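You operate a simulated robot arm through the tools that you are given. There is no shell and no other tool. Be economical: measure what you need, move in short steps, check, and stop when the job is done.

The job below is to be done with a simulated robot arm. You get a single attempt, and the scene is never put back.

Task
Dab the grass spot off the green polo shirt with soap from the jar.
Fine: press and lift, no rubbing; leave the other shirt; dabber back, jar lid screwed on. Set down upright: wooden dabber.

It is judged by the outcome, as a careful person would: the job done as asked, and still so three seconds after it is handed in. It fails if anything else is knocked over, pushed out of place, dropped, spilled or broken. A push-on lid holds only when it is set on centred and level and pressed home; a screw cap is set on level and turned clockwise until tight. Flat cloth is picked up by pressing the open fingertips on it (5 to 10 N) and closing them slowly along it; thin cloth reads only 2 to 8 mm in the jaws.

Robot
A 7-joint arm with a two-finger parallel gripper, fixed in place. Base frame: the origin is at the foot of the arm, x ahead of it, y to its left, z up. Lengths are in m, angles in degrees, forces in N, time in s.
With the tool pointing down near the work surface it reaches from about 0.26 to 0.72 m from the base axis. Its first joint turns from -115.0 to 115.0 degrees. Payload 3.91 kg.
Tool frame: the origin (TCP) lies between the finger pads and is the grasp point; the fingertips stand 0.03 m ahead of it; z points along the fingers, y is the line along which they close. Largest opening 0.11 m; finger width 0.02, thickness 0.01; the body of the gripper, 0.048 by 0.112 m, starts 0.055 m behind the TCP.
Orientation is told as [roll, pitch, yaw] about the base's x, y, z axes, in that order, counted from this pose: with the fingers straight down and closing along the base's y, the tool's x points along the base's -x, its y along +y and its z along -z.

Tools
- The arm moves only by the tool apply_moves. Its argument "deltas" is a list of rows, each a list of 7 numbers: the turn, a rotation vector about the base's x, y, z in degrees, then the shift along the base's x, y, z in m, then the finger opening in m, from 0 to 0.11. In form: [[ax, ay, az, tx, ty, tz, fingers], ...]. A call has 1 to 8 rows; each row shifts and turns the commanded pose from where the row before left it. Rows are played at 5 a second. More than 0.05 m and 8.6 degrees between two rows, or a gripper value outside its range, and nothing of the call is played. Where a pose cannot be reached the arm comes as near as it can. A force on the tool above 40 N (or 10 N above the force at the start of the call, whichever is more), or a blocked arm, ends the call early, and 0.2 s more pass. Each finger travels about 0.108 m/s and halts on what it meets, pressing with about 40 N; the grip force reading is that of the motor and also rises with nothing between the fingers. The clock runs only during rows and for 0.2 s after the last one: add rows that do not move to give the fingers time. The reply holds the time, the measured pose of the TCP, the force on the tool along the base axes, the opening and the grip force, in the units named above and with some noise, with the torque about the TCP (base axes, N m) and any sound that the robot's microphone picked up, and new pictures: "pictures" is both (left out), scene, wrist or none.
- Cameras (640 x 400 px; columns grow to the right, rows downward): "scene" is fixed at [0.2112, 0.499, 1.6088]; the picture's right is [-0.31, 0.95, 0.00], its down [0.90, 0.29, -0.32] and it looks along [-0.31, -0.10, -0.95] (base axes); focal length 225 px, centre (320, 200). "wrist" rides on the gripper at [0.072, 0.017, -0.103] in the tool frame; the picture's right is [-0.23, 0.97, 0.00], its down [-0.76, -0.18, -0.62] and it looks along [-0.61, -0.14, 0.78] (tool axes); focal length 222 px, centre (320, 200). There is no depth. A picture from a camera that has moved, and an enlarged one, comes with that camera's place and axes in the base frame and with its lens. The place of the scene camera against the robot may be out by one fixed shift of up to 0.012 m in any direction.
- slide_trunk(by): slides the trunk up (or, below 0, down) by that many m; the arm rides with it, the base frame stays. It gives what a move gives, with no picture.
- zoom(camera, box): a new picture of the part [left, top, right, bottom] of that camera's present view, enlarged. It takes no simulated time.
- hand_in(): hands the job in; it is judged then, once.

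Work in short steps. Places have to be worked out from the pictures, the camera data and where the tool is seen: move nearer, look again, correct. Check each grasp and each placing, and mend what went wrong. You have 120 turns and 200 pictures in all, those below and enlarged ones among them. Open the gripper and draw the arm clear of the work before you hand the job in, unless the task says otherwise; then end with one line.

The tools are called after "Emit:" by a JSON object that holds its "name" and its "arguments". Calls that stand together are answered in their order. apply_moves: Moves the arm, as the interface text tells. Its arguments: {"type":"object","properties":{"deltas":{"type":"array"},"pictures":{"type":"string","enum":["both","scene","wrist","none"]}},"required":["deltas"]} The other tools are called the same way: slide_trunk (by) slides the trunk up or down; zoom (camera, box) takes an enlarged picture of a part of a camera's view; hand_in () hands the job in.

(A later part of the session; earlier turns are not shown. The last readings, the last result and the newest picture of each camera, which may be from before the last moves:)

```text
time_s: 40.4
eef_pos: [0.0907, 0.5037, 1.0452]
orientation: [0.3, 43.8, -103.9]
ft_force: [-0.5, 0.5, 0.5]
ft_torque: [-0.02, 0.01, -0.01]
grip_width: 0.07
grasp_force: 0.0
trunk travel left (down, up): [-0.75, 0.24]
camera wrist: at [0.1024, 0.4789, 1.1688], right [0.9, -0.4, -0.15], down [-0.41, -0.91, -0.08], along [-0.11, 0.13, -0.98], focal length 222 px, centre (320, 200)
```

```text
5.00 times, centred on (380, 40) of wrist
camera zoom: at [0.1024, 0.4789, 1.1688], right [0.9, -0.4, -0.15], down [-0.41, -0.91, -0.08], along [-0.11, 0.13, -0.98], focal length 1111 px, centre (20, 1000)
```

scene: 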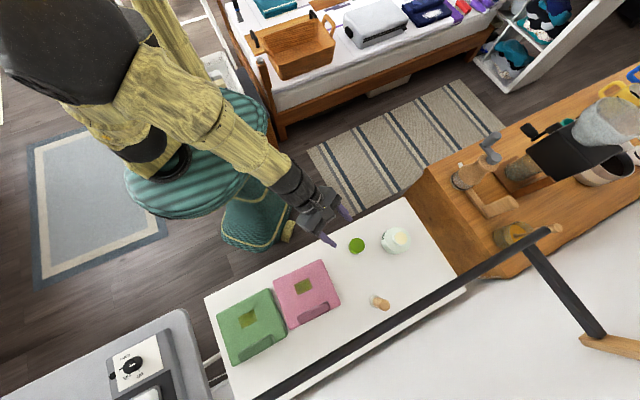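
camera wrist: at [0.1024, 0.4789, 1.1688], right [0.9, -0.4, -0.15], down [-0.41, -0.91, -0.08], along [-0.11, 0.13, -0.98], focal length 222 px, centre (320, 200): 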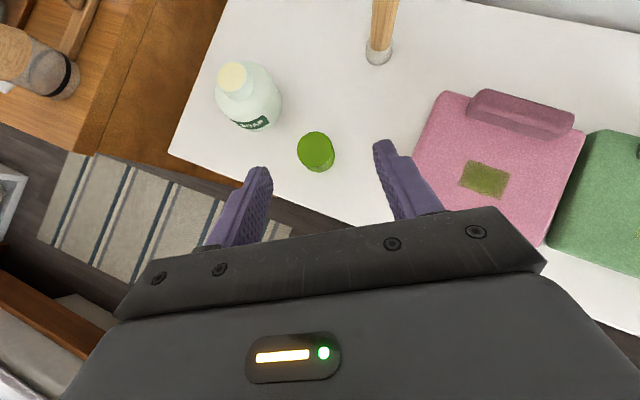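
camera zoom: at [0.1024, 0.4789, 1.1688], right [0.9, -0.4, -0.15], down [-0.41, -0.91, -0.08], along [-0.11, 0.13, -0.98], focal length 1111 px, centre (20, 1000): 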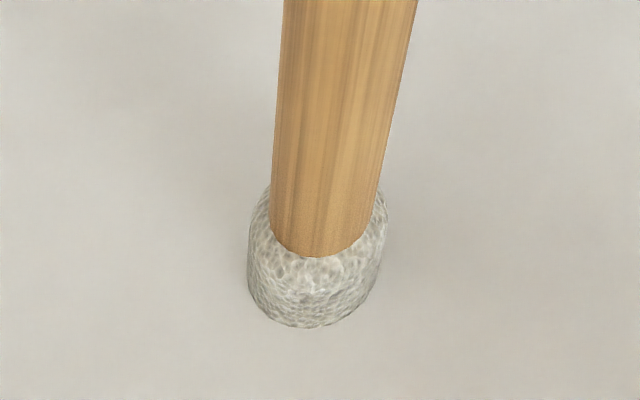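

Soap fills the jar to the brim, and the dabber has a ~4 cm felt pad with a wooden handle at (0.228, 0.678). I'll move to 10 cm short of the handle along the tool axis.

Emit:
{"name": "apply_moves", "arguments": {"deltas": [[0, 0, 0, 0.024, 0.0214, -0.0086, 0.07], [0, 0, 0, 0.024, 0.0214, -0.0086, 0.07], [0, 0, 0, 0.024, 0.0214, -0.0086, 0.07], [0, 0, 0, 0.024, 0.0214, -0.0086, 0.07], [0, 0, 0, 0.024, 0.0214, -0.0086, 0.07], [0, 0, 0, 0, 0, 0, 0.07]]}}

```text
time_s: 41.8
eef_pos: [0.2145, 0.6123, 1.0011]
orientation: [0.3, 43.8, -104.1]
ft_force: [1.1, 0.6, -0.8]
ft_torque: [0.0, 0.03, 0.01]
grip_width: 0.0701
grasp_force: 0.1
trunk travel left (down, up): [-0.75, 0.24]
camera wrist: at [0.2247, 0.5882, 1.1257], right [0.9, -0.4, -0.15], down [-0.41, -0.91, -0.08], along [-0.11, 0.13, -0.99], focal length 222 px, centre (320, 200)
```

scene: 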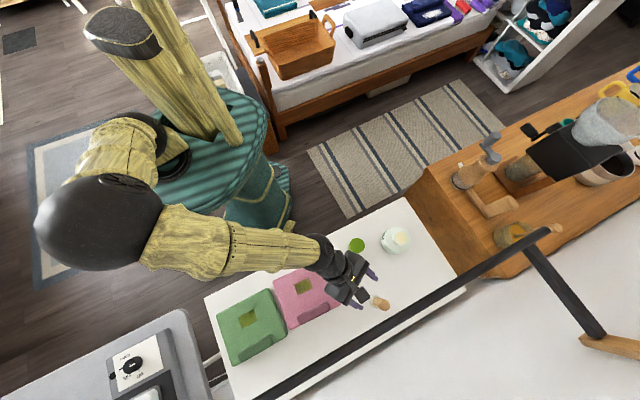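
wrist: 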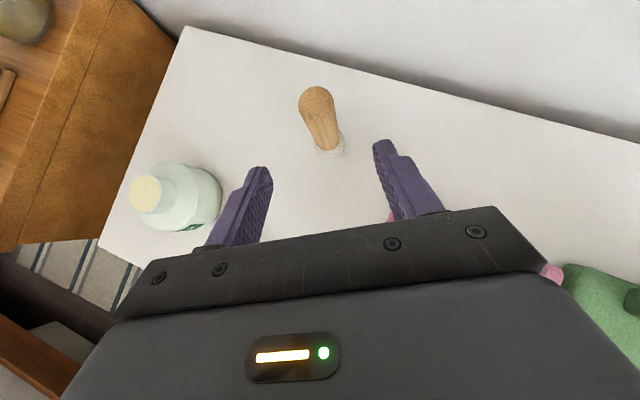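

Dabber refined at (0.233, 0.680). Advance three quarters along the tool axis, then check.

Emit:
{"name": "apply_moves", "arguments": {"deltas": [[0, 0, 0, 0.0046, 0.017, -0.0178, 0.07], [0, 0, 0, 0.0046, 0.017, -0.0178, 0.07], [0, 0, 0, 0.0046, 0.017, -0.0178, 0.07], [0, 0, 0, 0, 0, 0, 0.07]], "pictures": "wrist"}}

```text
time_s: 42.8
eef_pos: [0.2263, 0.6614, 0.9476]
orientation: [0.3, 43.7, -104.1]
ft_force: [0.1, -0.1, 0.4]
ft_torque: [-0.01, 0.01, -0.01]
grip_width: 0.0702
grasp_force: 0.1
trunk travel left (down, up): [-0.75, 0.24]
camera wrist: at [0.2377, 0.6376, 1.072], right [0.9, -0.4, -0.15], down [-0.41, -0.91, -0.08], along [-0.11, 0.13, -0.99], focal length 222 px, centre (320, 200)
```

wrist: 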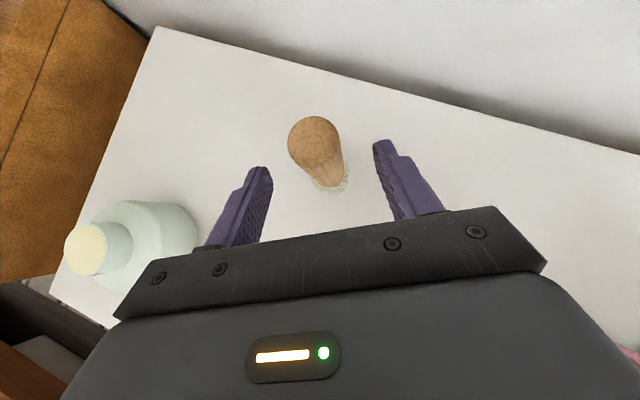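

Handle sits between the fingers. Final advance, then close.

Emit:
{"name": "apply_moves", "arguments": {"deltas": [[0, 0, 0, 0.007, 0.0195, -0.0155, 0.07], [0, 0, 0, 0, 0, 0, 0.05], [0, 0, 0, 0, 0, 0, 0.035], [0, 0, 0, 0, 0, 0, 0.025], [0, 0, 0, 0, 0, 0, 0.015], [0, 0, 0, 0, 0, 0, 0.015]], "pictures": "wrist"}}

```text
time_s: 44.2
eef_pos: [0.2327, 0.6827, 0.9336]
orientation: [0.3, 43.7, -104.0]
ft_force: [-0.1, -0.2, 0.5]
ft_torque: [0.01, -0.01, 0.01]
grip_width: 0.0281
grasp_force: 39.8
trunk travel left (down, up): [-0.75, 0.24]
camera wrist: at [0.2444, 0.6574, 1.0578], right [0.9, -0.4, -0.15], down [-0.41, -0.91, -0.08], along [-0.11, 0.13, -0.99], focal length 222 px, centre (320, 200)
```

wrist: 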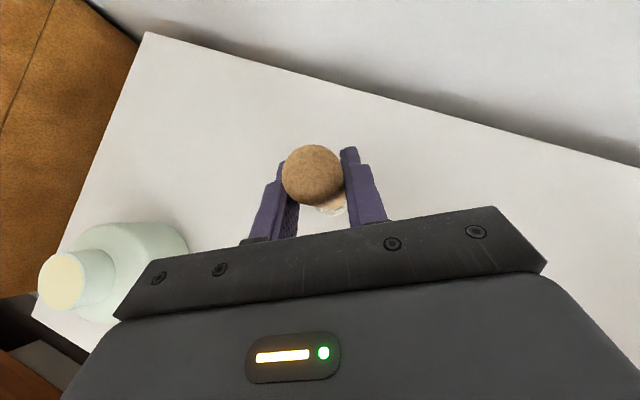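

Dabber gripped (28 mm). I'll lift it a little, draw back from under the rail, and check it's held.

Emit:
{"name": "apply_moves", "arguments": {"deltas": [[0, 0, 0, 0, 0, 0.02, 0.015], [0, 0, 0, 0, 0, 0.03, 0.015], [0, 0, 0, -0.01, -0.03, 0.02, 0.015], [0, 0, 0, -0.01, -0.04, 0.02, 0.015], [0, 0, 0, -0.03, 0, 0.02, 0.015], [0, 0, 0, 0, 0, 0, 0.015]]}}

```text
time_s: 45.6
eef_pos: [0.1829, 0.6114, 1.042]
orientation: [0.4, 43.8, -104.0]
ft_force: [1.1, 0.5, -1.2]
ft_torque: [-0.02, 0.02, -0.01]
grip_width: 0.0281
grasp_force: 40.4
trunk travel left (down, up): [-0.75, 0.24]
camera wrist: at [0.1947, 0.587, 1.1673], right [0.9, -0.4, -0.15], down [-0.41, -0.91, -0.08], along [-0.11, 0.13, -0.99], focal length 222 px, centre (320, 200)
```

scene: 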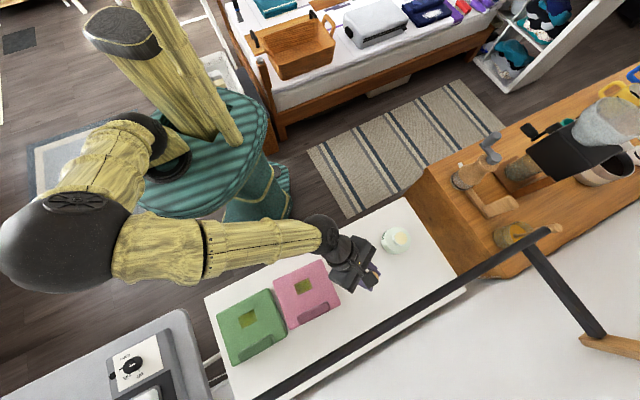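
wrist: 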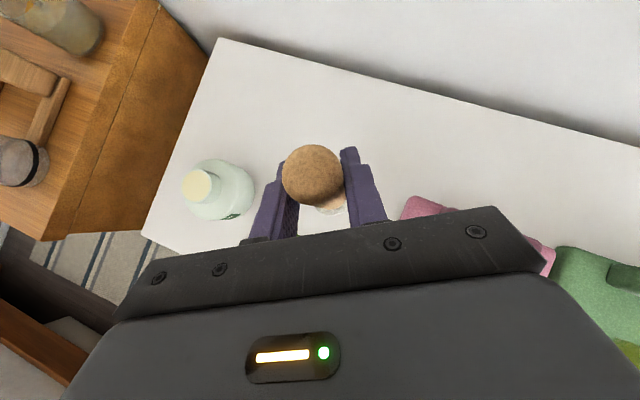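

Dabber is held upright. Jar mouth at about (0.038, 0.696); moving over it with ~3 cm clearance.

Emit:
{"name": "apply_moves", "arguments": {"deltas": [[0, 0, 0, -0.036, 0.0213, 0.002, 0.015], [0, 0, 0, -0.036, 0.0213, 0.002, 0.015], [0, 0, 0, -0.036, 0.0213, 0.002, 0.015], [0, 0, 0, -0.036, 0.0213, 0.002, 0.015], [0, 0, 0, 0, 0, 0, 0.015]]}}

```text
time_s: 46.8
eef_pos: [0.0407, 0.6959, 1.0494]
orientation: [0.3, 43.6, -104.1]
ft_force: [1.1, -0.9, -0.3]
ft_torque: [0.01, 0.01, 0.03]
grip_width: 0.0282
grasp_force: 39.5
trunk travel left (down, up): [-0.75, 0.24]
camera wrist: at [0.0515, 0.6711, 1.1741], right [0.9, -0.4, -0.15], down [-0.41, -0.91, -0.08], along [-0.11, 0.13, -0.99], focal length 222 px, centre (320, 200)
```

scene: 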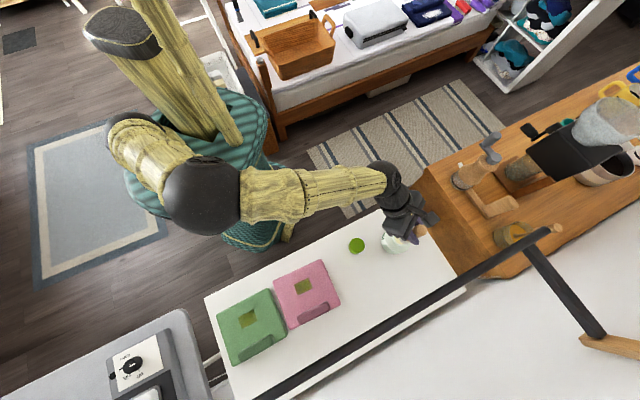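
wrist: 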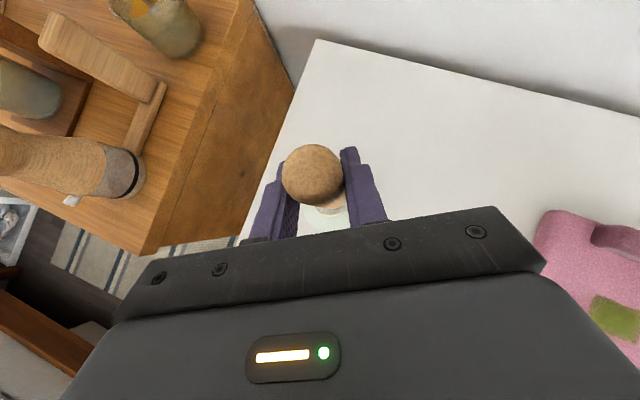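

Emit:
{"name": "zoom", "arguments": {"camera": "wrist", "box": [260, 130, 390, 245]}}

Emit:
{"name": "zoom", "arguments": {"camera": "scene", "box": [360, 190, 460, 270]}}

```text
3.48 times, centred on (325, 188) of wrist
camera zoom: at [0.0515, 0.6711, 1.1741], right [0.9, -0.4, -0.15], down [-0.41, -0.91, -0.08], along [-0.11, 0.13, -0.99], focal length 773 px, centre (303, 244)
```

zoom: 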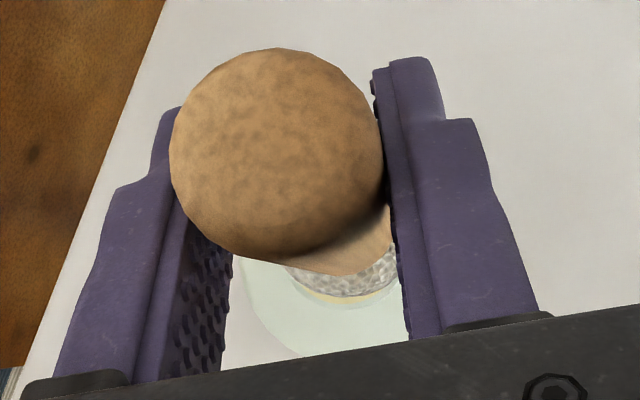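

```text
5.00 times, centred on (410, 230) of scene
camera zoom: at [0.2112, 0.499, 1.6088], right [-0.31, 0.95, 0.0], down [0.9, 0.29, -0.32], along [-0.31, -0.1, -0.95], focal length 1126 px, centre (-130, 50)
```

zoom: 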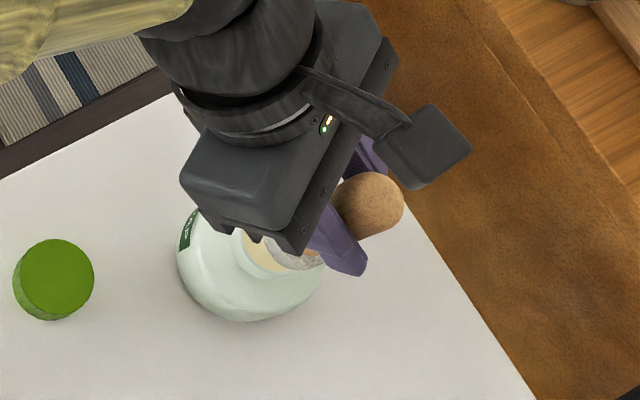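

Pad is well aligned above the soap. Lowering gently (with 2 mm correction) toward the soap surface.

Emit:
{"name": "apply_moves", "arguments": {"deltas": [[0, 0, 0, -0.0015, -0.002, -0.015, 0.015], [0, 0, 0, 0, 0, -0.01, 0.015], [0, 0, 0, 0, 0, -0.005, 0.015], [0, 0, 0, 0, 0, 0, 0.015]], "pictures": "wrist"}}

Emit:
{"name": "zoom", "arguments": {"camera": "scene", "box": [360, 190, 460, 270]}}

```text
time_s: 47.8
eef_pos: [0.0362, 0.6927, 1.0198]
orientation: [0.3, 43.7, -104.1]
ft_force: [0.0, 0.3, -0.1]
ft_torque: [0.03, -0.01, 0.0]
grip_width: 0.0281
grasp_force: 39.9
trunk travel left (down, up): [-0.75, 0.24]
camera wrist: at [0.0487, 0.6691, 1.1441], right [0.9, -0.4, -0.15], down [-0.41, -0.91, -0.08], along [-0.11, 0.13, -0.99], focal length 222 px, centre (320, 200)
```

wrist: 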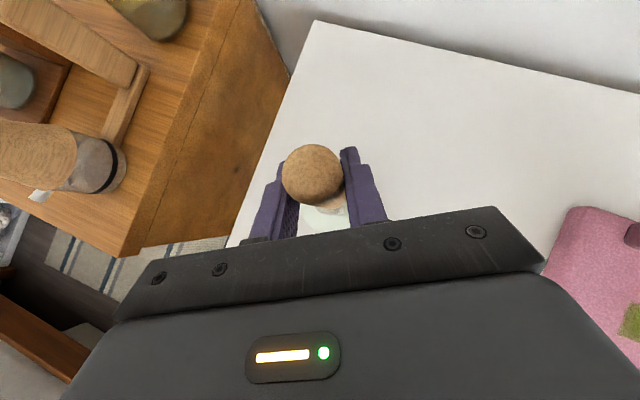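

```text
5.00 times, centred on (410, 230) of scene
camera zoom: at [0.2112, 0.499, 1.6088], right [-0.31, 0.95, 0.0], down [0.9, 0.29, -0.32], along [-0.31, -0.1, -0.95], focal length 1126 px, centre (-130, 50)
```

zoom: 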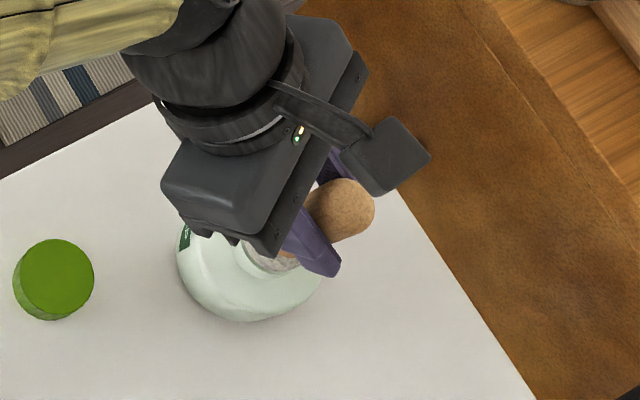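

No contact yet. Down in 2 mm steps.

Emit:
{"name": "apply_moves", "arguments": {"deltas": [[0, 0, 0, 0, 0, -0.002, 0.015], [0, 0, 0, 0, 0, -0.002, 0.015], [0, 0, 0, 0, 0, -0.002, 0.015], [0, 0, 0, 0, 0, 0, 0.015]], "pictures": "wrist"}}

Emit:
{"name": "zoom", "arguments": {"camera": "wrist", "box": [260, 130, 390, 245]}}

```text
time_s: 48.8
eef_pos: [0.0361, 0.6927, 1.0149]
orientation: [0.3, 43.9, -104.0]
ft_force: [-0.8, -0.2, -0.2]
ft_torque: [-0.02, -0.02, 0.0]
grip_width: 0.0284
grasp_force: 40.1
trunk travel left (down, up): [-0.75, 0.24]
camera wrist: at [0.0483, 0.6692, 1.1386], right [0.9, -0.4, -0.15], down [-0.41, -0.91, -0.08], along [-0.11, 0.13, -0.99], focal length 222 px, centre (320, 200)
```

wrist: 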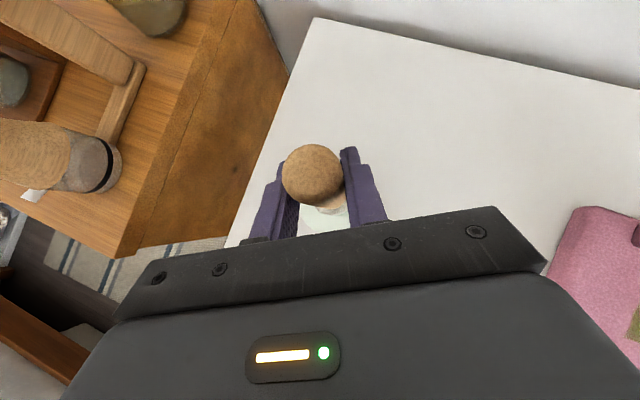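

```text
3.48 times, centred on (325, 188) of wrist
camera zoom: at [0.0483, 0.6692, 1.1386], right [0.9, -0.4, -0.15], down [-0.41, -0.91, -0.08], along [-0.11, 0.13, -0.99], focal length 773 px, centre (303, 244)
```

zoom: 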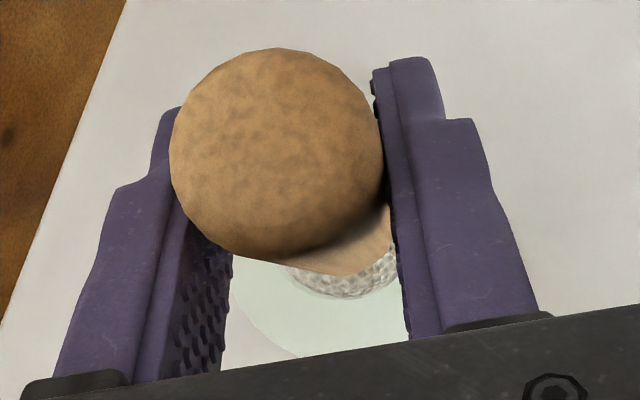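

Emit:
{"name": "apply_moves", "arguments": {"deltas": [[0, 0, 0, 0, 0, -0.002, 0.015], [0, 0, 0, 0, 0, -0.002, 0.015], [0, 0, 0, 0, 0, 0, 0.015]], "pictures": "none"}}

```text
time_s: 49.6
eef_pos: [0.0359, 0.6941, 1.0102]
orientation: [0.3, 43.7, -104.0]
ft_force: [0.0, 0.9, -0.7]
ft_torque: [0.02, 0.0, 0.03]
grip_width: 0.0284
grasp_force: 39.9
trunk travel left (down, up): [-0.75, 0.24]
```

Emit:
{"name": "apply_moves", "arguments": {"deltas": [[0, 0, 0, 0, 0, -0.002, 0.015], [0, 0, 0, 0, 0, -0.002, 0.015], [0, 0, 0, 0, 0, 0, 0.015]], "pictures": "wrist"}}

Emit:
{"name": "zoom", "arguments": {"camera": "wrist", "box": [260, 130, 390, 245]}}

Emit:
{"name": "zoom", "arguments": {"camera": "scene", "box": [360, 190, 460, 270]}}

```text
time_s: 50.4
eef_pos: [0.0362, 0.6932, 1.0085]
orientation: [0.2, 44.0, -104.1]
ft_force: [0.0, 0.8, 16.3]
ft_torque: [0.03, 0.08, 0.0]
grip_width: 0.0284
grasp_force: 40.3
trunk travel left (down, up): [-0.75, 0.24]
camera wrist: at [0.0479, 0.6689, 1.1335], right [0.9, -0.4, -0.16], down [-0.41, -0.91, -0.08], along [-0.11, 0.14, -0.98], focal length 222 px, centre (320, 200)
```

wrist: 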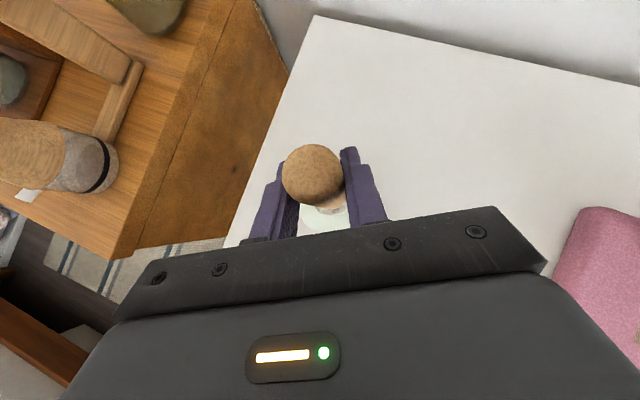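

```text
3.48 times, centred on (325, 188) of wrist
camera zoom: at [0.0479, 0.6689, 1.1335], right [0.9, -0.4, -0.16], down [-0.41, -0.91, -0.08], along [-0.11, 0.14, -0.98], focal length 773 px, centre (303, 244)
```

zoom: 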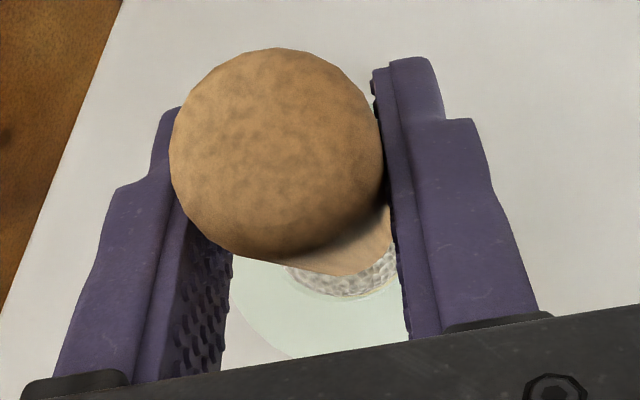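

```text
5.00 times, centred on (410, 230) of scene
camera zoom: at [0.2112, 0.499, 1.6088], right [-0.31, 0.95, 0.0], down [0.9, 0.29, -0.32], along [-0.31, -0.1, -0.95], focal length 1126 px, centre (-130, 50)
```

zoom: 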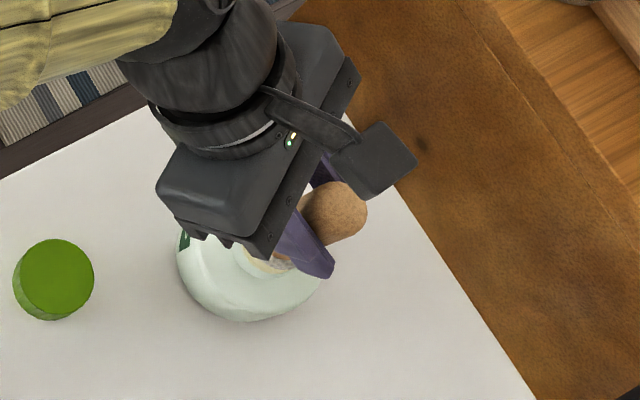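

Contact with the soap at 16 N. Lift straight up and clear.

Emit:
{"name": "apply_moves", "arguments": {"deltas": [[0, 0, 0, 0, 0, 0.004, 0.015], [0, 0, 0, 0, 0, 0.02, 0.015], [0, 0, 0, 0, 0, 0.03, 0.015], [0, 0, 0, 0, 0, 0, 0.015]], "pictures": "wrist"}}

Emit:
{"name": "zoom", "arguments": {"camera": "wrist", "box": [260, 130, 390, 245]}}

Emit:
{"name": "zoom", "arguments": {"camera": "scene", "box": [360, 190, 460, 270]}}

```text
time_s: 51.4
eef_pos: [0.0374, 0.6953, 1.0592]
orientation: [0.3, 43.7, -104.0]
ft_force: [-0.4, 0.7, -0.7]
ft_torque: [0.04, -0.01, 0.02]
grip_width: 0.0281
grasp_force: 40.2
trunk travel left (down, up): [-0.75, 0.24]
camera wrist: at [0.049, 0.671, 1.1836], right [0.9, -0.4, -0.15], down [-0.41, -0.91, -0.08], along [-0.11, 0.13, -0.99], focal length 222 px, centre (320, 200)
```

wrist: 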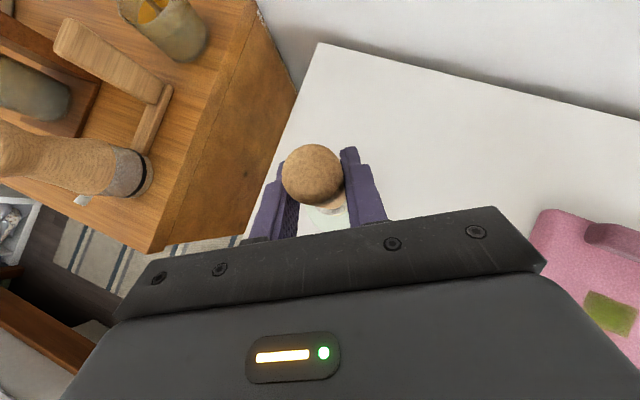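

```text
3.48 times, centred on (325, 188) of wrist
camera zoom: at [0.049, 0.671, 1.1836], right [0.9, -0.4, -0.15], down [-0.41, -0.91, -0.08], along [-0.11, 0.13, -0.99], focal length 773 px, centre (303, 244)
```

zoom: 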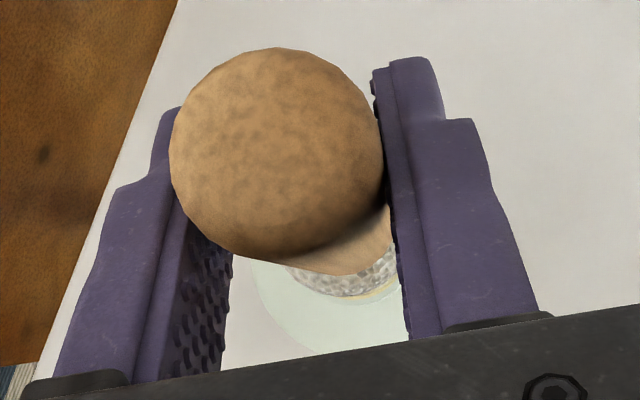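

```text
5.00 times, centred on (410, 230) of scene
camera zoom: at [0.2112, 0.499, 1.6088], right [-0.31, 0.95, 0.0], down [0.9, 0.29, -0.32], along [-0.31, -0.1, -0.95], focal length 1126 px, centre (-130, 50)
```

zoom: 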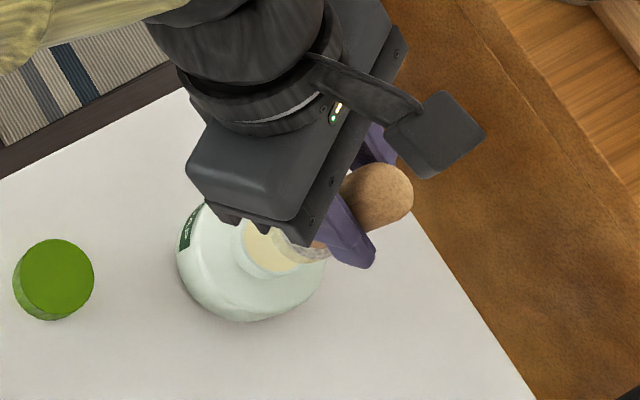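

The pad came up from the soap. Now carry the dabber to above the green shirt's spot at about (0.392, 0.338), keeping high.

Emit:
{"name": "apply_moves", "arguments": {"deltas": [[0, 0, 0, 0.0296, -0.0298, 0.004, 0.015], [0, 0, 0, 0.0296, -0.0298, 0.004, 0.015], [0, 0, 0, 0.0296, -0.0298, 0.004, 0.015], [0, 0, 0, 0.0296, -0.0298, 0.004, 0.015], [0, 0, 0, 0.0296, -0.0298, 0, 0.015], [0, 0, 0, 0.0296, -0.0298, 0, 0.015], [0, 0, 0, 0, 0, 0, 0.015]]}}

```text
time_s: 53.0
eef_pos: [0.2133, 0.5161, 1.0773]
orientation: [0.3, 43.8, -104.0]
ft_force: [-0.8, 0.4, -0.7]
ft_torque: [0.02, -0.04, 0.01]
grip_width: 0.0283
grasp_force: 39.7
trunk travel left (down, up): [-0.75, 0.24]
camera wrist: at [0.2251, 0.4919, 1.2024], right [0.9, -0.4, -0.15], down [-0.41, -0.91, -0.08], along [-0.11, 0.13, -0.99], focal length 222 px, centre (320, 200)
```

scene: 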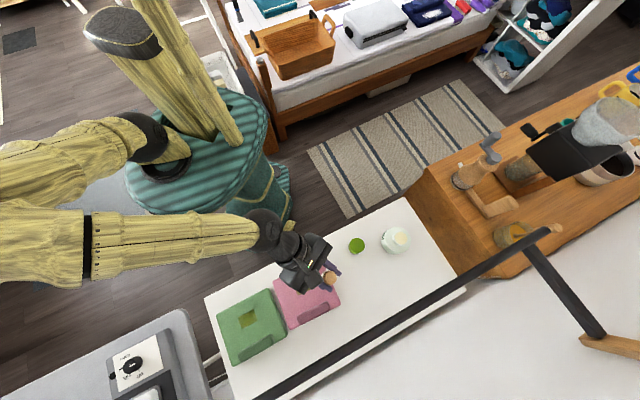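
wrist: 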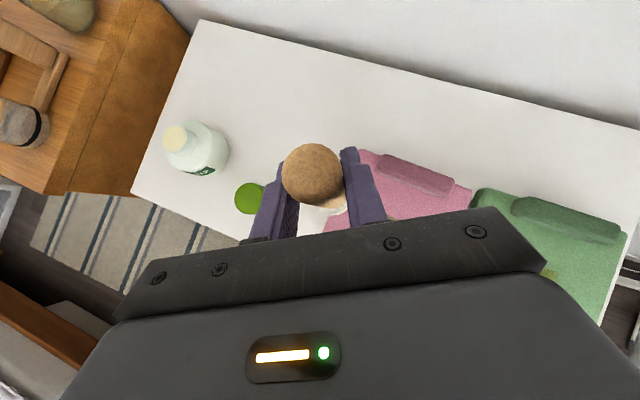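

Path clear. Continue to above the green shirt.

Emit:
{"name": "apply_moves", "arguments": {"deltas": [[0, 0, 0, 0.0296, -0.0298, 0, 0.015], [0, 0, 0, 0.0296, -0.0298, 0, 0.015], [0, 0, 0, 0.0296, -0.0298, 0, 0.015], [0, 0, 0, 0.0296, -0.0298, 0, 0.015], [0, 0, 0, 0, 0, 0, 0.015]]}}

```text
time_s: 54.2
eef_pos: [0.3325, 0.3945, 1.0781]
orientation: [0.3, 43.7, -104.0]
ft_force: [0.0, -0.1, -0.6]
ft_torque: [-0.01, 0.03, -0.02]
grip_width: 0.0283
grasp_force: 40.0
trunk travel left (down, up): [-0.75, 0.24]
camera wrist: at [0.3446, 0.3716, 1.2025], right [0.9, -0.4, -0.15], down [-0.41, -0.91, -0.08], along [-0.11, 0.13, -0.99], focal length 222 px, centre (320, 200)
```

scene: 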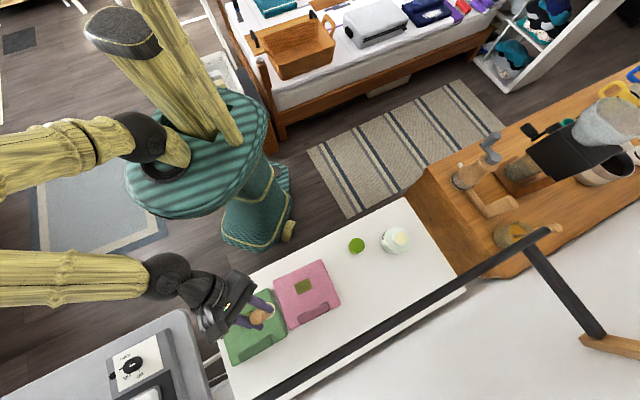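
wrist: 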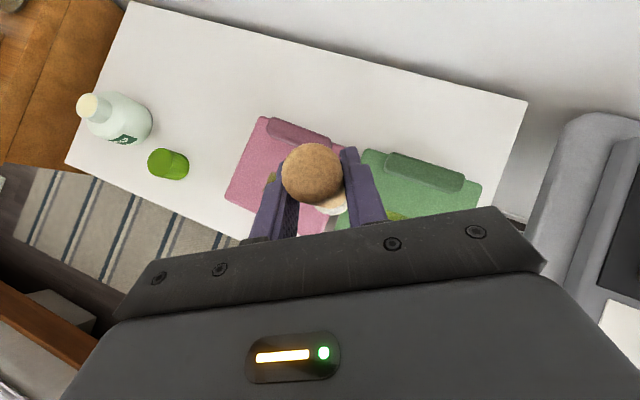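

Nearly there; final horizontal move over the spot and partial descent.

Emit:
{"name": "apply_moves", "arguments": {"deltas": [[0, 0, 0, 0.03, -0.028, 0, 0.015], [0, 0, 0, 0.029, -0.028, 0, 0.015], [0, 0, 0, 0, 0, -0.04, 0.015], [0, 0, 0, 0, 0, -0.03, 0.015], [0, 0, 0, 0, 0, 0, 0.015]]}}

Emit:
{"name": "zoom", "arguments": {"camera": "scene", "box": [200, 260, 320, 370]}}

Emit:
{"name": "zoom", "arguments": {"camera": "wrist", "box": [240, 130, 400, 245]}}

```text
time_s: 55.4
eef_pos: [0.3918, 0.3401, 1.0067]
orientation: [0.3, 43.8, -104.0]
ft_force: [0.0, -0.6, -1.2]
ft_torque: [0.04, 0.0, -0.01]
grip_width: 0.0282
grasp_force: 39.6
trunk travel left (down, up): [-0.75, 0.24]
camera wrist: at [0.4037, 0.3161, 1.1302], right [0.9, -0.4, -0.15], down [-0.41, -0.91, -0.08], along [-0.11, 0.13, -0.99], focal length 222 px, centre (320, 200)
```

scene: 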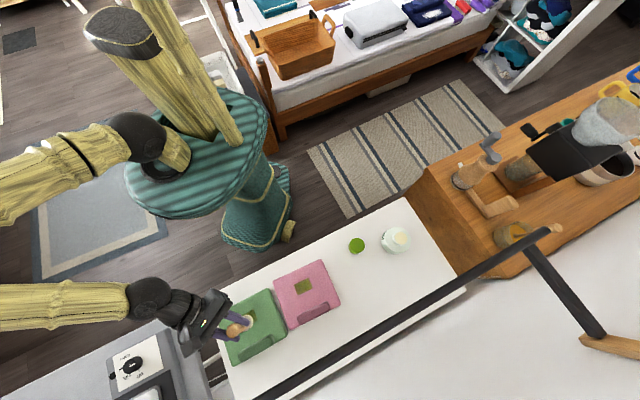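
wrist: 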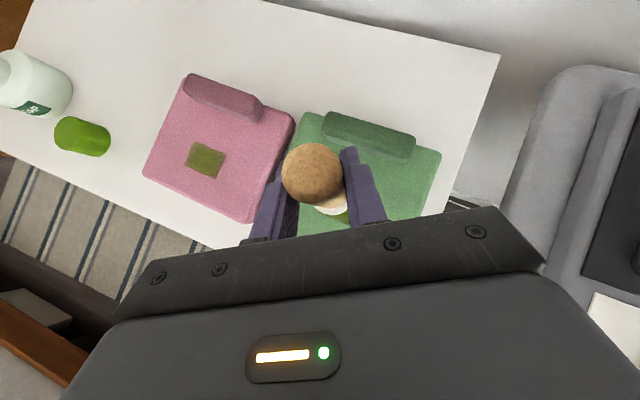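

```text
3.64 times, centred on (260, 315) of scene
camera zoom: at [0.2112, 0.499, 1.6088], right [-0.31, 0.95, 0.0], down [0.9, 0.29, -0.32], along [-0.31, -0.1, -0.95], focal length 819 px, centre (538, -218)
```

zoom: 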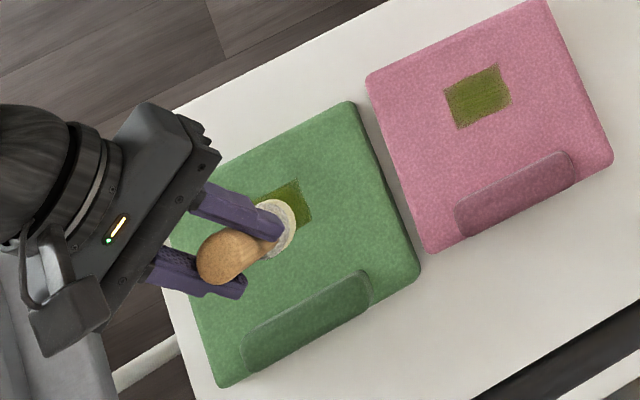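

```text
3.48 times, centred on (320, 188) of wrist
camera zoom: at [0.4037, 0.3161, 1.1302], right [0.9, -0.4, -0.15], down [-0.41, -0.91, -0.08], along [-0.11, 0.13, -0.99], focal length 773 px, centre (320, 244)
```

zoom: 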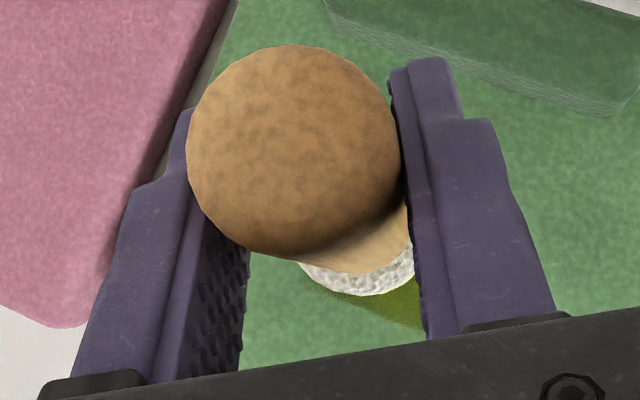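

The pad is now cream-coated with soap. The pad would land ~7 mm towards +y of the spot centre, so I correct and lower until just above the shirt.

Emit:
{"name": "apply_moves", "arguments": {"deltas": [[0, 0, 0, 0.003, -0.007, -0.02, 0.015], [0, 0, 0, 0, 0, -0.01, 0.015], [0, 0, 0, 0, 0, 0, 0.015]], "pictures": "none"}}

Emit:
{"name": "zoom", "arguments": {"camera": "scene", "box": [200, 260, 320, 370]}}

Emit:
{"name": "zoom", "arguments": {"camera": "wrist", "box": [240, 130, 400, 245]}}

```text
time_s: 56.2
eef_pos: [0.3943, 0.3317, 0.975]
orientation: [0.3, 43.7, -104.0]
ft_force: [0.0, 0.0, -0.7]
ft_torque: [-0.01, 0.0, 0.0]
grip_width: 0.0284
grasp_force: 40.0
trunk travel left (down, up): [-0.75, 0.24]
```

```text
3.64 times, centred on (260, 315) of scene
camera zoom: at [0.2112, 0.499, 1.6088], right [-0.31, 0.95, 0.0], down [0.9, 0.29, -0.32], along [-0.31, -0.1, -0.95], focal length 819 px, centre (538, -218)
```

zoom: 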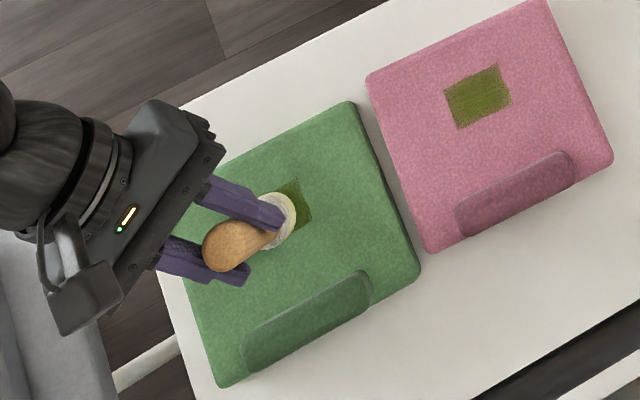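

```text
3.48 times, centred on (320, 188) of wrist
camera zoom: at [0.4055, 0.3081, 1.1004], right [0.9, -0.4, -0.15], down [-0.41, -0.91, -0.08], along [-0.11, 0.13, -0.99], focal length 773 px, centre (320, 244)
```

zoom: 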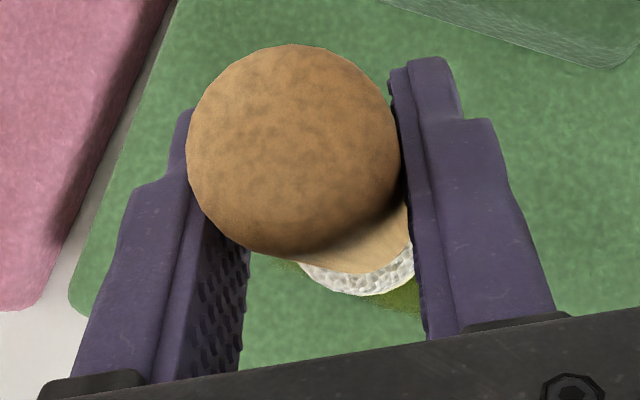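

Pad is centred on the spot within ~2 mm. Lower to press gently.

Emit:
{"name": "apply_moves", "arguments": {"deltas": [[0, 0, 0, 0, 0, -0.003, 0.015], [0, 0, 0, 0, 0, -0.003, 0.015], [0, 0, 0, 0, 0, -0.002, 0.015], [0, 0, 0, 0, 0, 0, 0.015]], "pictures": "none"}}

```text
time_s: 57.2
eef_pos: [0.3941, 0.3319, 0.9693]
orientation: [0.4, 43.8, -104.0]
ft_force: [-0.5, -0.5, 0.0]
ft_torque: [0.01, -0.01, 0.03]
grip_width: 0.0283
grasp_force: 39.7
trunk travel left (down, up): [-0.75, 0.24]
```

Emit:
{"name": "apply_moves", "arguments": {"deltas": [[0, 0, 0, 0, 0, -0.002, 0.015], [0, 0, 0, 0, 0, -0.002, 0.015], [0, 0, 0, 0, 0, -0.001, 0.015], [0, 0, 0, 0, 0, 0, 0.015]], "pictures": "none"}}

Emit:
{"name": "zoom", "arguments": {"camera": "scene", "box": [200, 260, 320, 370]}}

```text
time_s: 58.2
eef_pos: [0.395, 0.3317, 0.9636]
orientation: [0.3, 43.8, -104.0]
ft_force: [0.1, 0.2, 0.1]
ft_torque: [0.0, -0.01, -0.01]
grip_width: 0.0281
grasp_force: 40.2
trunk travel left (down, up): [-0.75, 0.24]
```

```text
3.64 times, centred on (260, 315) of scene
camera zoom: at [0.2112, 0.499, 1.6088], right [-0.31, 0.95, 0.0], down [0.9, 0.29, -0.32], along [-0.31, -0.1, -0.95], focal length 819 px, centre (538, -218)
```

zoom: 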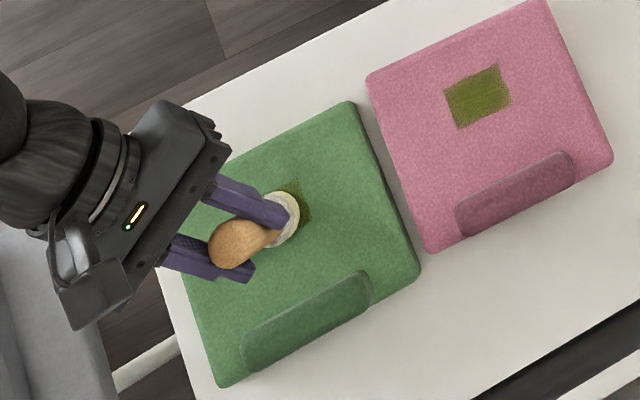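

Still no contact at pad bottom ≈0.882. Continue in small steps.

Emit:
{"name": "apply_moves", "arguments": {"deltas": [[0, 0, 0, 0, 0, -0.002, 0.015], [0, 0, 0, 0, 0, -0.002, 0.015], [0, 0, 0, 0, 0, 0, 0.015]], "pictures": "none"}}

```text
time_s: 59.0
eef_pos: [0.3945, 0.331, 0.9611]
orientation: [0.4, 43.9, -103.9]
ft_force: [0.6, -1.3, 12.4]
ft_torque: [-0.08, 0.06, -0.06]
grip_width: 0.0283
grasp_force: 39.8
trunk travel left (down, up): [-0.75, 0.24]
```

Pressed with 12 N. Lift straight up and look at the spot.

Emit:
{"name": "apply_moves", "arguments": {"deltas": [[0, 0, 0, 0, 0, 0, 0.015], [0, 0, 0, 0, 0, 0.01, 0.015], [0, 0, 0, 0, 0, 0.03, 0.015], [0, 0, 0, 0, 0, 0.03, 0.015]], "pictures": "none"}}

Emit:
{"name": "zoom", "arguments": {"camera": "scene", "box": [200, 260, 320, 370]}}

Emit:
{"name": "zoom", "arguments": {"camera": "wrist", "box": [240, 130, 400, 245]}}

```text
time_s: 60.0
eef_pos: [0.3936, 0.3321, 1.0303]
orientation: [0.3, 43.7, -103.9]
ft_force: [-0.9, 0.5, -0.4]
ft_torque: [0.01, -0.03, 0.01]
grip_width: 0.0284
grasp_force: 40.3
trunk travel left (down, up): [-0.75, 0.24]
```

```text
3.64 times, centred on (260, 315) of scene
camera zoom: at [0.2112, 0.499, 1.6088], right [-0.31, 0.95, 0.0], down [0.9, 0.29, -0.32], along [-0.31, -0.1, -0.95], focal length 819 px, centre (538, -218)
```

zoom: 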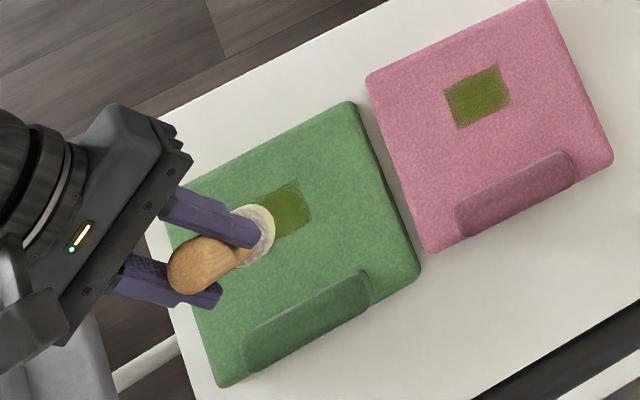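

```text
3.48 times, centred on (320, 188) of wrist
camera zoom: at [0.4061, 0.3084, 1.1541], right [0.9, -0.4, -0.15], down [-0.41, -0.91, -0.08], along [-0.11, 0.13, -0.99], focal length 773 px, centre (320, 244)
```

zoom: 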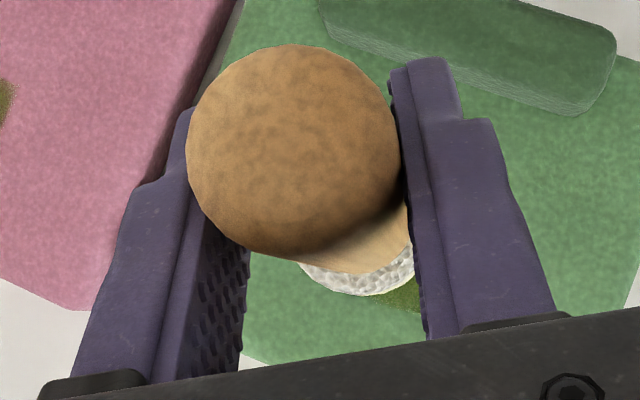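

The spot looks lighter than before. Dab again, offset 1 cm along its long side, press-and-lift only.

Emit:
{"name": "apply_moves", "arguments": {"deltas": [[0, 0, 0, -0.006, 0.006, -0.03, 0.015], [0, 0, 0, 0, 0, -0.03, 0.015], [0, 0, 0, 0, 0, -0.007, 0.015], [0, 0, 0, 0, 0, -0.002, 0.015], [0, 0, 0, 0, 0, -0.001, 0.015], [0, 0, 0, 0, 0, 0, 0.015]], "pictures": "none"}}

Emit:
{"name": "apply_moves", "arguments": {"deltas": [[0, 0, 0, 0, 0, 0.01, 0.015], [0, 0, 0, 0, 0, 0.03, 0.015], [0, 0, 0, 0, 0, 0.03, 0.015], [0, 0, 0, 0, 0, 0, 0.015]], "pictures": "none"}}

Emit:
{"name": "zoom", "arguments": {"camera": "scene", "box": [200, 260, 320, 370]}}

```text
time_s: 61.4
eef_pos: [0.3883, 0.337, 0.9608]
orientation: [0.4, 43.9, -103.9]
ft_force: [0.4, -0.3, 17.2]
ft_torque: [0.06, 0.06, -0.02]
grip_width: 0.0281
grasp_force: 40.1
trunk travel left (down, up): [-0.75, 0.24]
```

```text
time_s: 62.4
eef_pos: [0.3896, 0.3385, 1.0302]
orientation: [0.2, 43.6, -104.1]
ft_force: [0.2, -0.7, -1.0]
ft_torque: [-0.03, 0.0, -0.01]
grip_width: 0.0283
grasp_force: 40.4
trunk travel left (down, up): [-0.75, 0.24]
```

```text
3.64 times, centred on (260, 315) of scene
camera zoom: at [0.2112, 0.499, 1.6088], right [-0.31, 0.95, 0.0], down [0.9, 0.29, -0.32], along [-0.31, -0.1, -0.95], focal length 819 px, centre (538, -218)
```

zoom: 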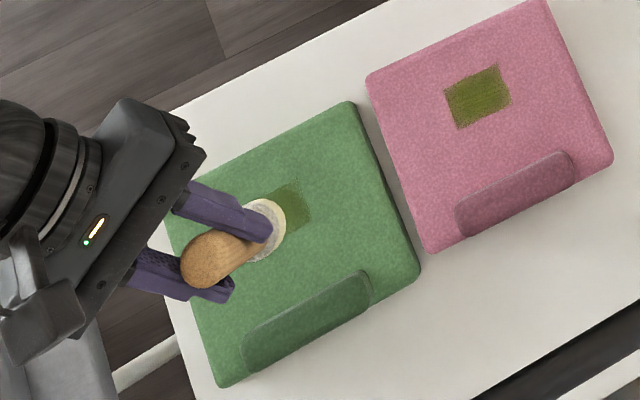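

Clearly fading with each dab. Third dab, offset the other way.

Emit:
{"name": "apply_moves", "arguments": {"deltas": [[0, 0, 0, 0.012, -0.012, -0.03, 0.015], [0, 0, 0, 0, 0, -0.03, 0.015], [0, 0, 0, 0, 0, -0.007, 0.015], [0, 0, 0, 0, 0, -0.002, 0.015], [0, 0, 0, 0, 0, -0.001, 0.015], [0, 0, 0, 0, 0, 0, 0.015]], "pictures": "none"}}

Emit:
{"name": "apply_moves", "arguments": {"deltas": [[0, 0, 0, 0, 0, 0.01, 0.015], [0, 0, 0, 0, 0, 0.03, 0.015], [0, 0, 0, 0, 0, 0.03, 0.015], [0, 0, 0, 0, 0, 0, 0.015]], "pictures": "none"}}

Emit:
{"name": "zoom", "arguments": {"camera": "scene", "box": [200, 260, 320, 370]}}

```text
time_s: 63.8
eef_pos: [0.401, 0.3265, 0.9605]
orientation: [0.5, 44.0, -104.0]
ft_force: [2.3, 1.6, 16.7]
ft_torque: [0.22, -0.17, 0.0]
grip_width: 0.0284
grasp_force: 39.8
trunk travel left (down, up): [-0.75, 0.24]
```

```text
time_s: 64.8
eef_pos: [0.4, 0.326, 1.03]
orientation: [0.2, 43.6, -104.2]
ft_force: [-0.3, -0.4, -0.5]
ft_torque: [0.01, -0.04, 0.0]
grip_width: 0.0284
grasp_force: 40.2
trunk travel left (down, up): [-0.75, 0.24]
```

```text
3.64 times, centred on (260, 315) of scene
camera zoom: at [0.2112, 0.499, 1.6088], right [-0.31, 0.95, 0.0], down [0.9, 0.29, -0.32], along [-0.31, -0.1, -0.95], focal length 819 px, centre (538, -218)
```

zoom: 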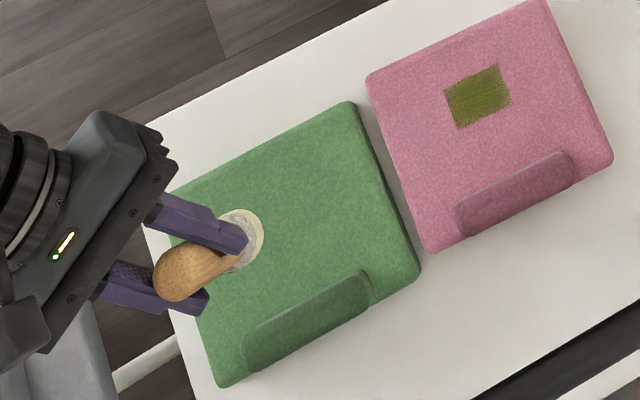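

The spot appears gone. Lift away and back toward the dabber's home, checking the shirt.

Emit:
{"name": "apply_moves", "arguments": {"deltas": [[0, 0, 0, -0.0313, 0.0317, 0.02, 0.015], [0, 0, 0, -0.0313, 0.0317, 0.02, 0.015], [0, 0, 0, -0.0313, 0.0317, 0.008, 0.015], [0, 0, 0, -0.0313, 0.0317, 0, 0.015], [0, 0, 0, -0.0313, 0.0317, 0, 0.015], [0, 0, 0, -0.0313, 0.0317, 0, 0.015], [0, 0, 0, 0, 0, 0, 0.015]]}}

Emit:
{"name": "zoom", "arguments": {"camera": "scene", "box": [200, 260, 320, 370]}}

```text
time_s: 66.4
eef_pos: [0.2167, 0.5151, 1.0779]
orientation: [0.1, 43.8, -104.1]
ft_force: [-0.4, -0.9, 0.0]
ft_torque: [-0.01, 0.01, 0.02]
grip_width: 0.0281
grasp_force: 39.5
trunk travel left (down, up): [-0.75, 0.24]
camera wrist: at [0.2275, 0.4912, 1.2027], right [0.9, -0.4, -0.15], down [-0.41, -0.91, -0.08], along [-0.11, 0.13, -0.98], focal length 222 px, centre (320, 200)
```

scene: 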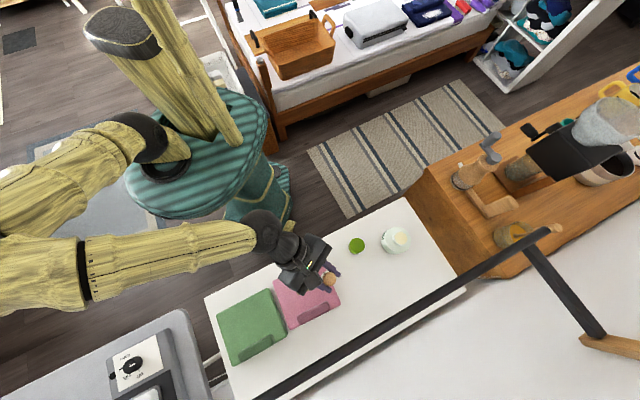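
wrist: 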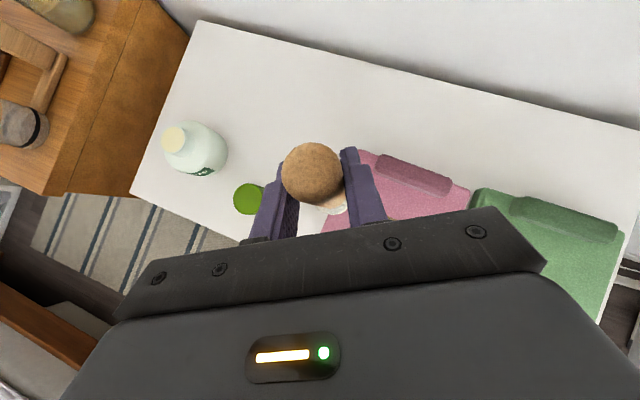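

```text
3.64 times, centred on (260, 315) of scene
camera zoom: at [0.2112, 0.499, 1.6088], right [-0.31, 0.95, 0.0], down [0.9, 0.29, -0.32], along [-0.31, -0.1, -0.95], focal length 819 px, centre (538, -218)
```

zoom: 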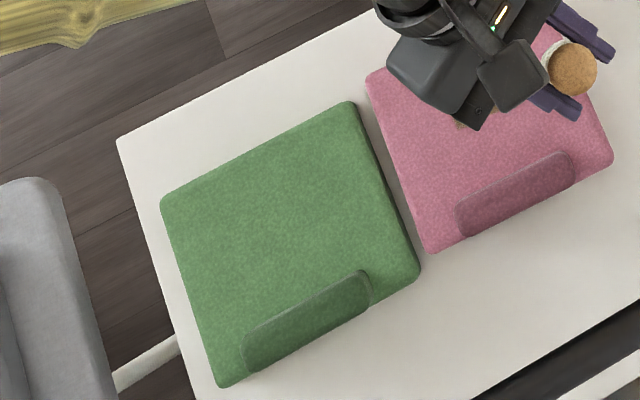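

The spot is completely gone and the shirt hasn't moved. Now return the dabber to where it stood.

Emit:
{"name": "apply_moves", "arguments": {"deltas": [[0, 0, 0, -0.001, 0.029, -0.019, 0.015], [0, 0, 0, -0.001, 0.029, -0.019, 0.015], [0, 0, 0, -0.001, 0.029, -0.019, 0.015], [0, 0, 0, 0.0067, 0.0268, -0.011, 0.015], [0, 0, 0, 0.0067, 0.0268, -0.011, 0.015], [0, 0, 0, 0.0067, 0.0268, -0.011, 0.015], [0, 0, 0, 0, 0, 0, 0.015]]}}

```text
time_s: 68.0
eef_pos: [0.2304, 0.6815, 0.986]
orientation: [0.3, 43.8, -104.2]
ft_force: [0.4, 0.3, -0.1]
ft_torque: [-0.02, -0.01, 0.02]
grip_width: 0.0282
grasp_force: 40.4
trunk travel left (down, up): [-0.75, 0.24]
camera wrist: at [0.2425, 0.6586, 1.1116], right [0.9, -0.4, -0.15], down [-0.41, -0.91, -0.08], along [-0.11, 0.13, -0.99], focal length 222 px, centre (320, 200)
```

scene: 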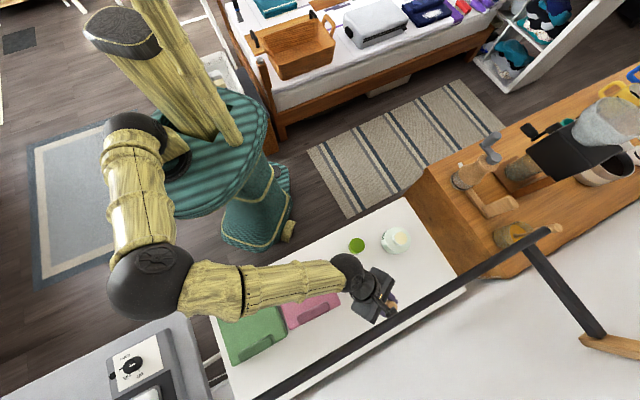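
wrist: 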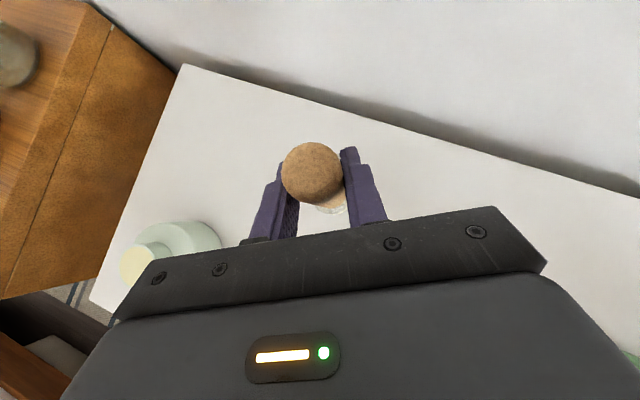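

Dabber attitude unchanged in the grip. Lower onto the table.

Emit:
{"name": "apply_moves", "arguments": {"deltas": [[0, 0, 0, 0.001, 0.001, -0.025, 0.015], [0, 0, 0, 0, 0, -0.018, 0.015], [0, 0, 0, 0, 0, -0.005, 0.015], [0, 0, 0, 0, 0, -0.002, 0.015], [0, 0, 0, 0, 0, 0, 0.015]], "pictures": "none"}}

```text
time_s: 69.2
eef_pos: [0.2322, 0.6841, 0.9362]
orientation: [0.4, 43.6, -104.0]
ft_force: [0.3, 0.9, -0.4]
ft_torque: [-0.03, 0.01, 0.01]
grip_width: 0.0281
grasp_force: 40.1
trunk travel left (down, up): [-0.75, 0.24]
```

Emit:
{"name": "apply_moves", "arguments": {"deltas": [[0, 0, 0, 0, 0, -0.001, 0.015], [0, 0, 0, 0, 0, -0.001, 0.015], [0, 0, 0, 0, 0, 0, 0.015]], "pictures": "none"}}

```text
time_s: 70.0
eef_pos: [0.2303, 0.6848, 0.9358]
orientation: [0.4, 43.8, -104.0]
ft_force: [-0.3, 0.1, -1.0]
ft_torque: [0.03, 0.02, 0.01]
grip_width: 0.0283
grasp_force: 39.7
trunk travel left (down, up): [-0.75, 0.24]
```

Emit:
{"name": "apply_moves", "arguments": {"deltas": [[0, 0, 0, 0, 0, -0.001, 0.015], [0, 0, 0, 0, 0, -0.001, 0.015], [0, 0, 0, 0, 0, 0, 0.015]], "pictures": "none"}}

```text
time_s: 70.8
eef_pos: [0.2305, 0.6865, 0.9336]
orientation: [0.3, 43.8, -103.9]
ft_force: [0.3, -0.7, -0.9]
ft_torque: [0.01, 0.01, 0.01]
grip_width: 0.0284
grasp_force: 40.2
trunk travel left (down, up): [-0.75, 0.24]
```

Emit:
{"name": "apply_moves", "arguments": {"deltas": [[0, 0, 0, 0, 0, -0.001, 0.015], [0, 0, 0, 0, 0, -0.001, 0.015], [0, 0, 0, 0, 0, 0, 0.015]], "pictures": "none"}}

```text
time_s: 71.6
eef_pos: [0.2305, 0.6851, 0.9336]
orientation: [0.3, 43.9, -103.8]
ft_force: [0.0, -1.2, 7.5]
ft_torque: [-0.01, 0.03, -0.01]
grip_width: 0.0282
grasp_force: 40.0
trunk travel left (down, up): [-0.75, 0.24]
```

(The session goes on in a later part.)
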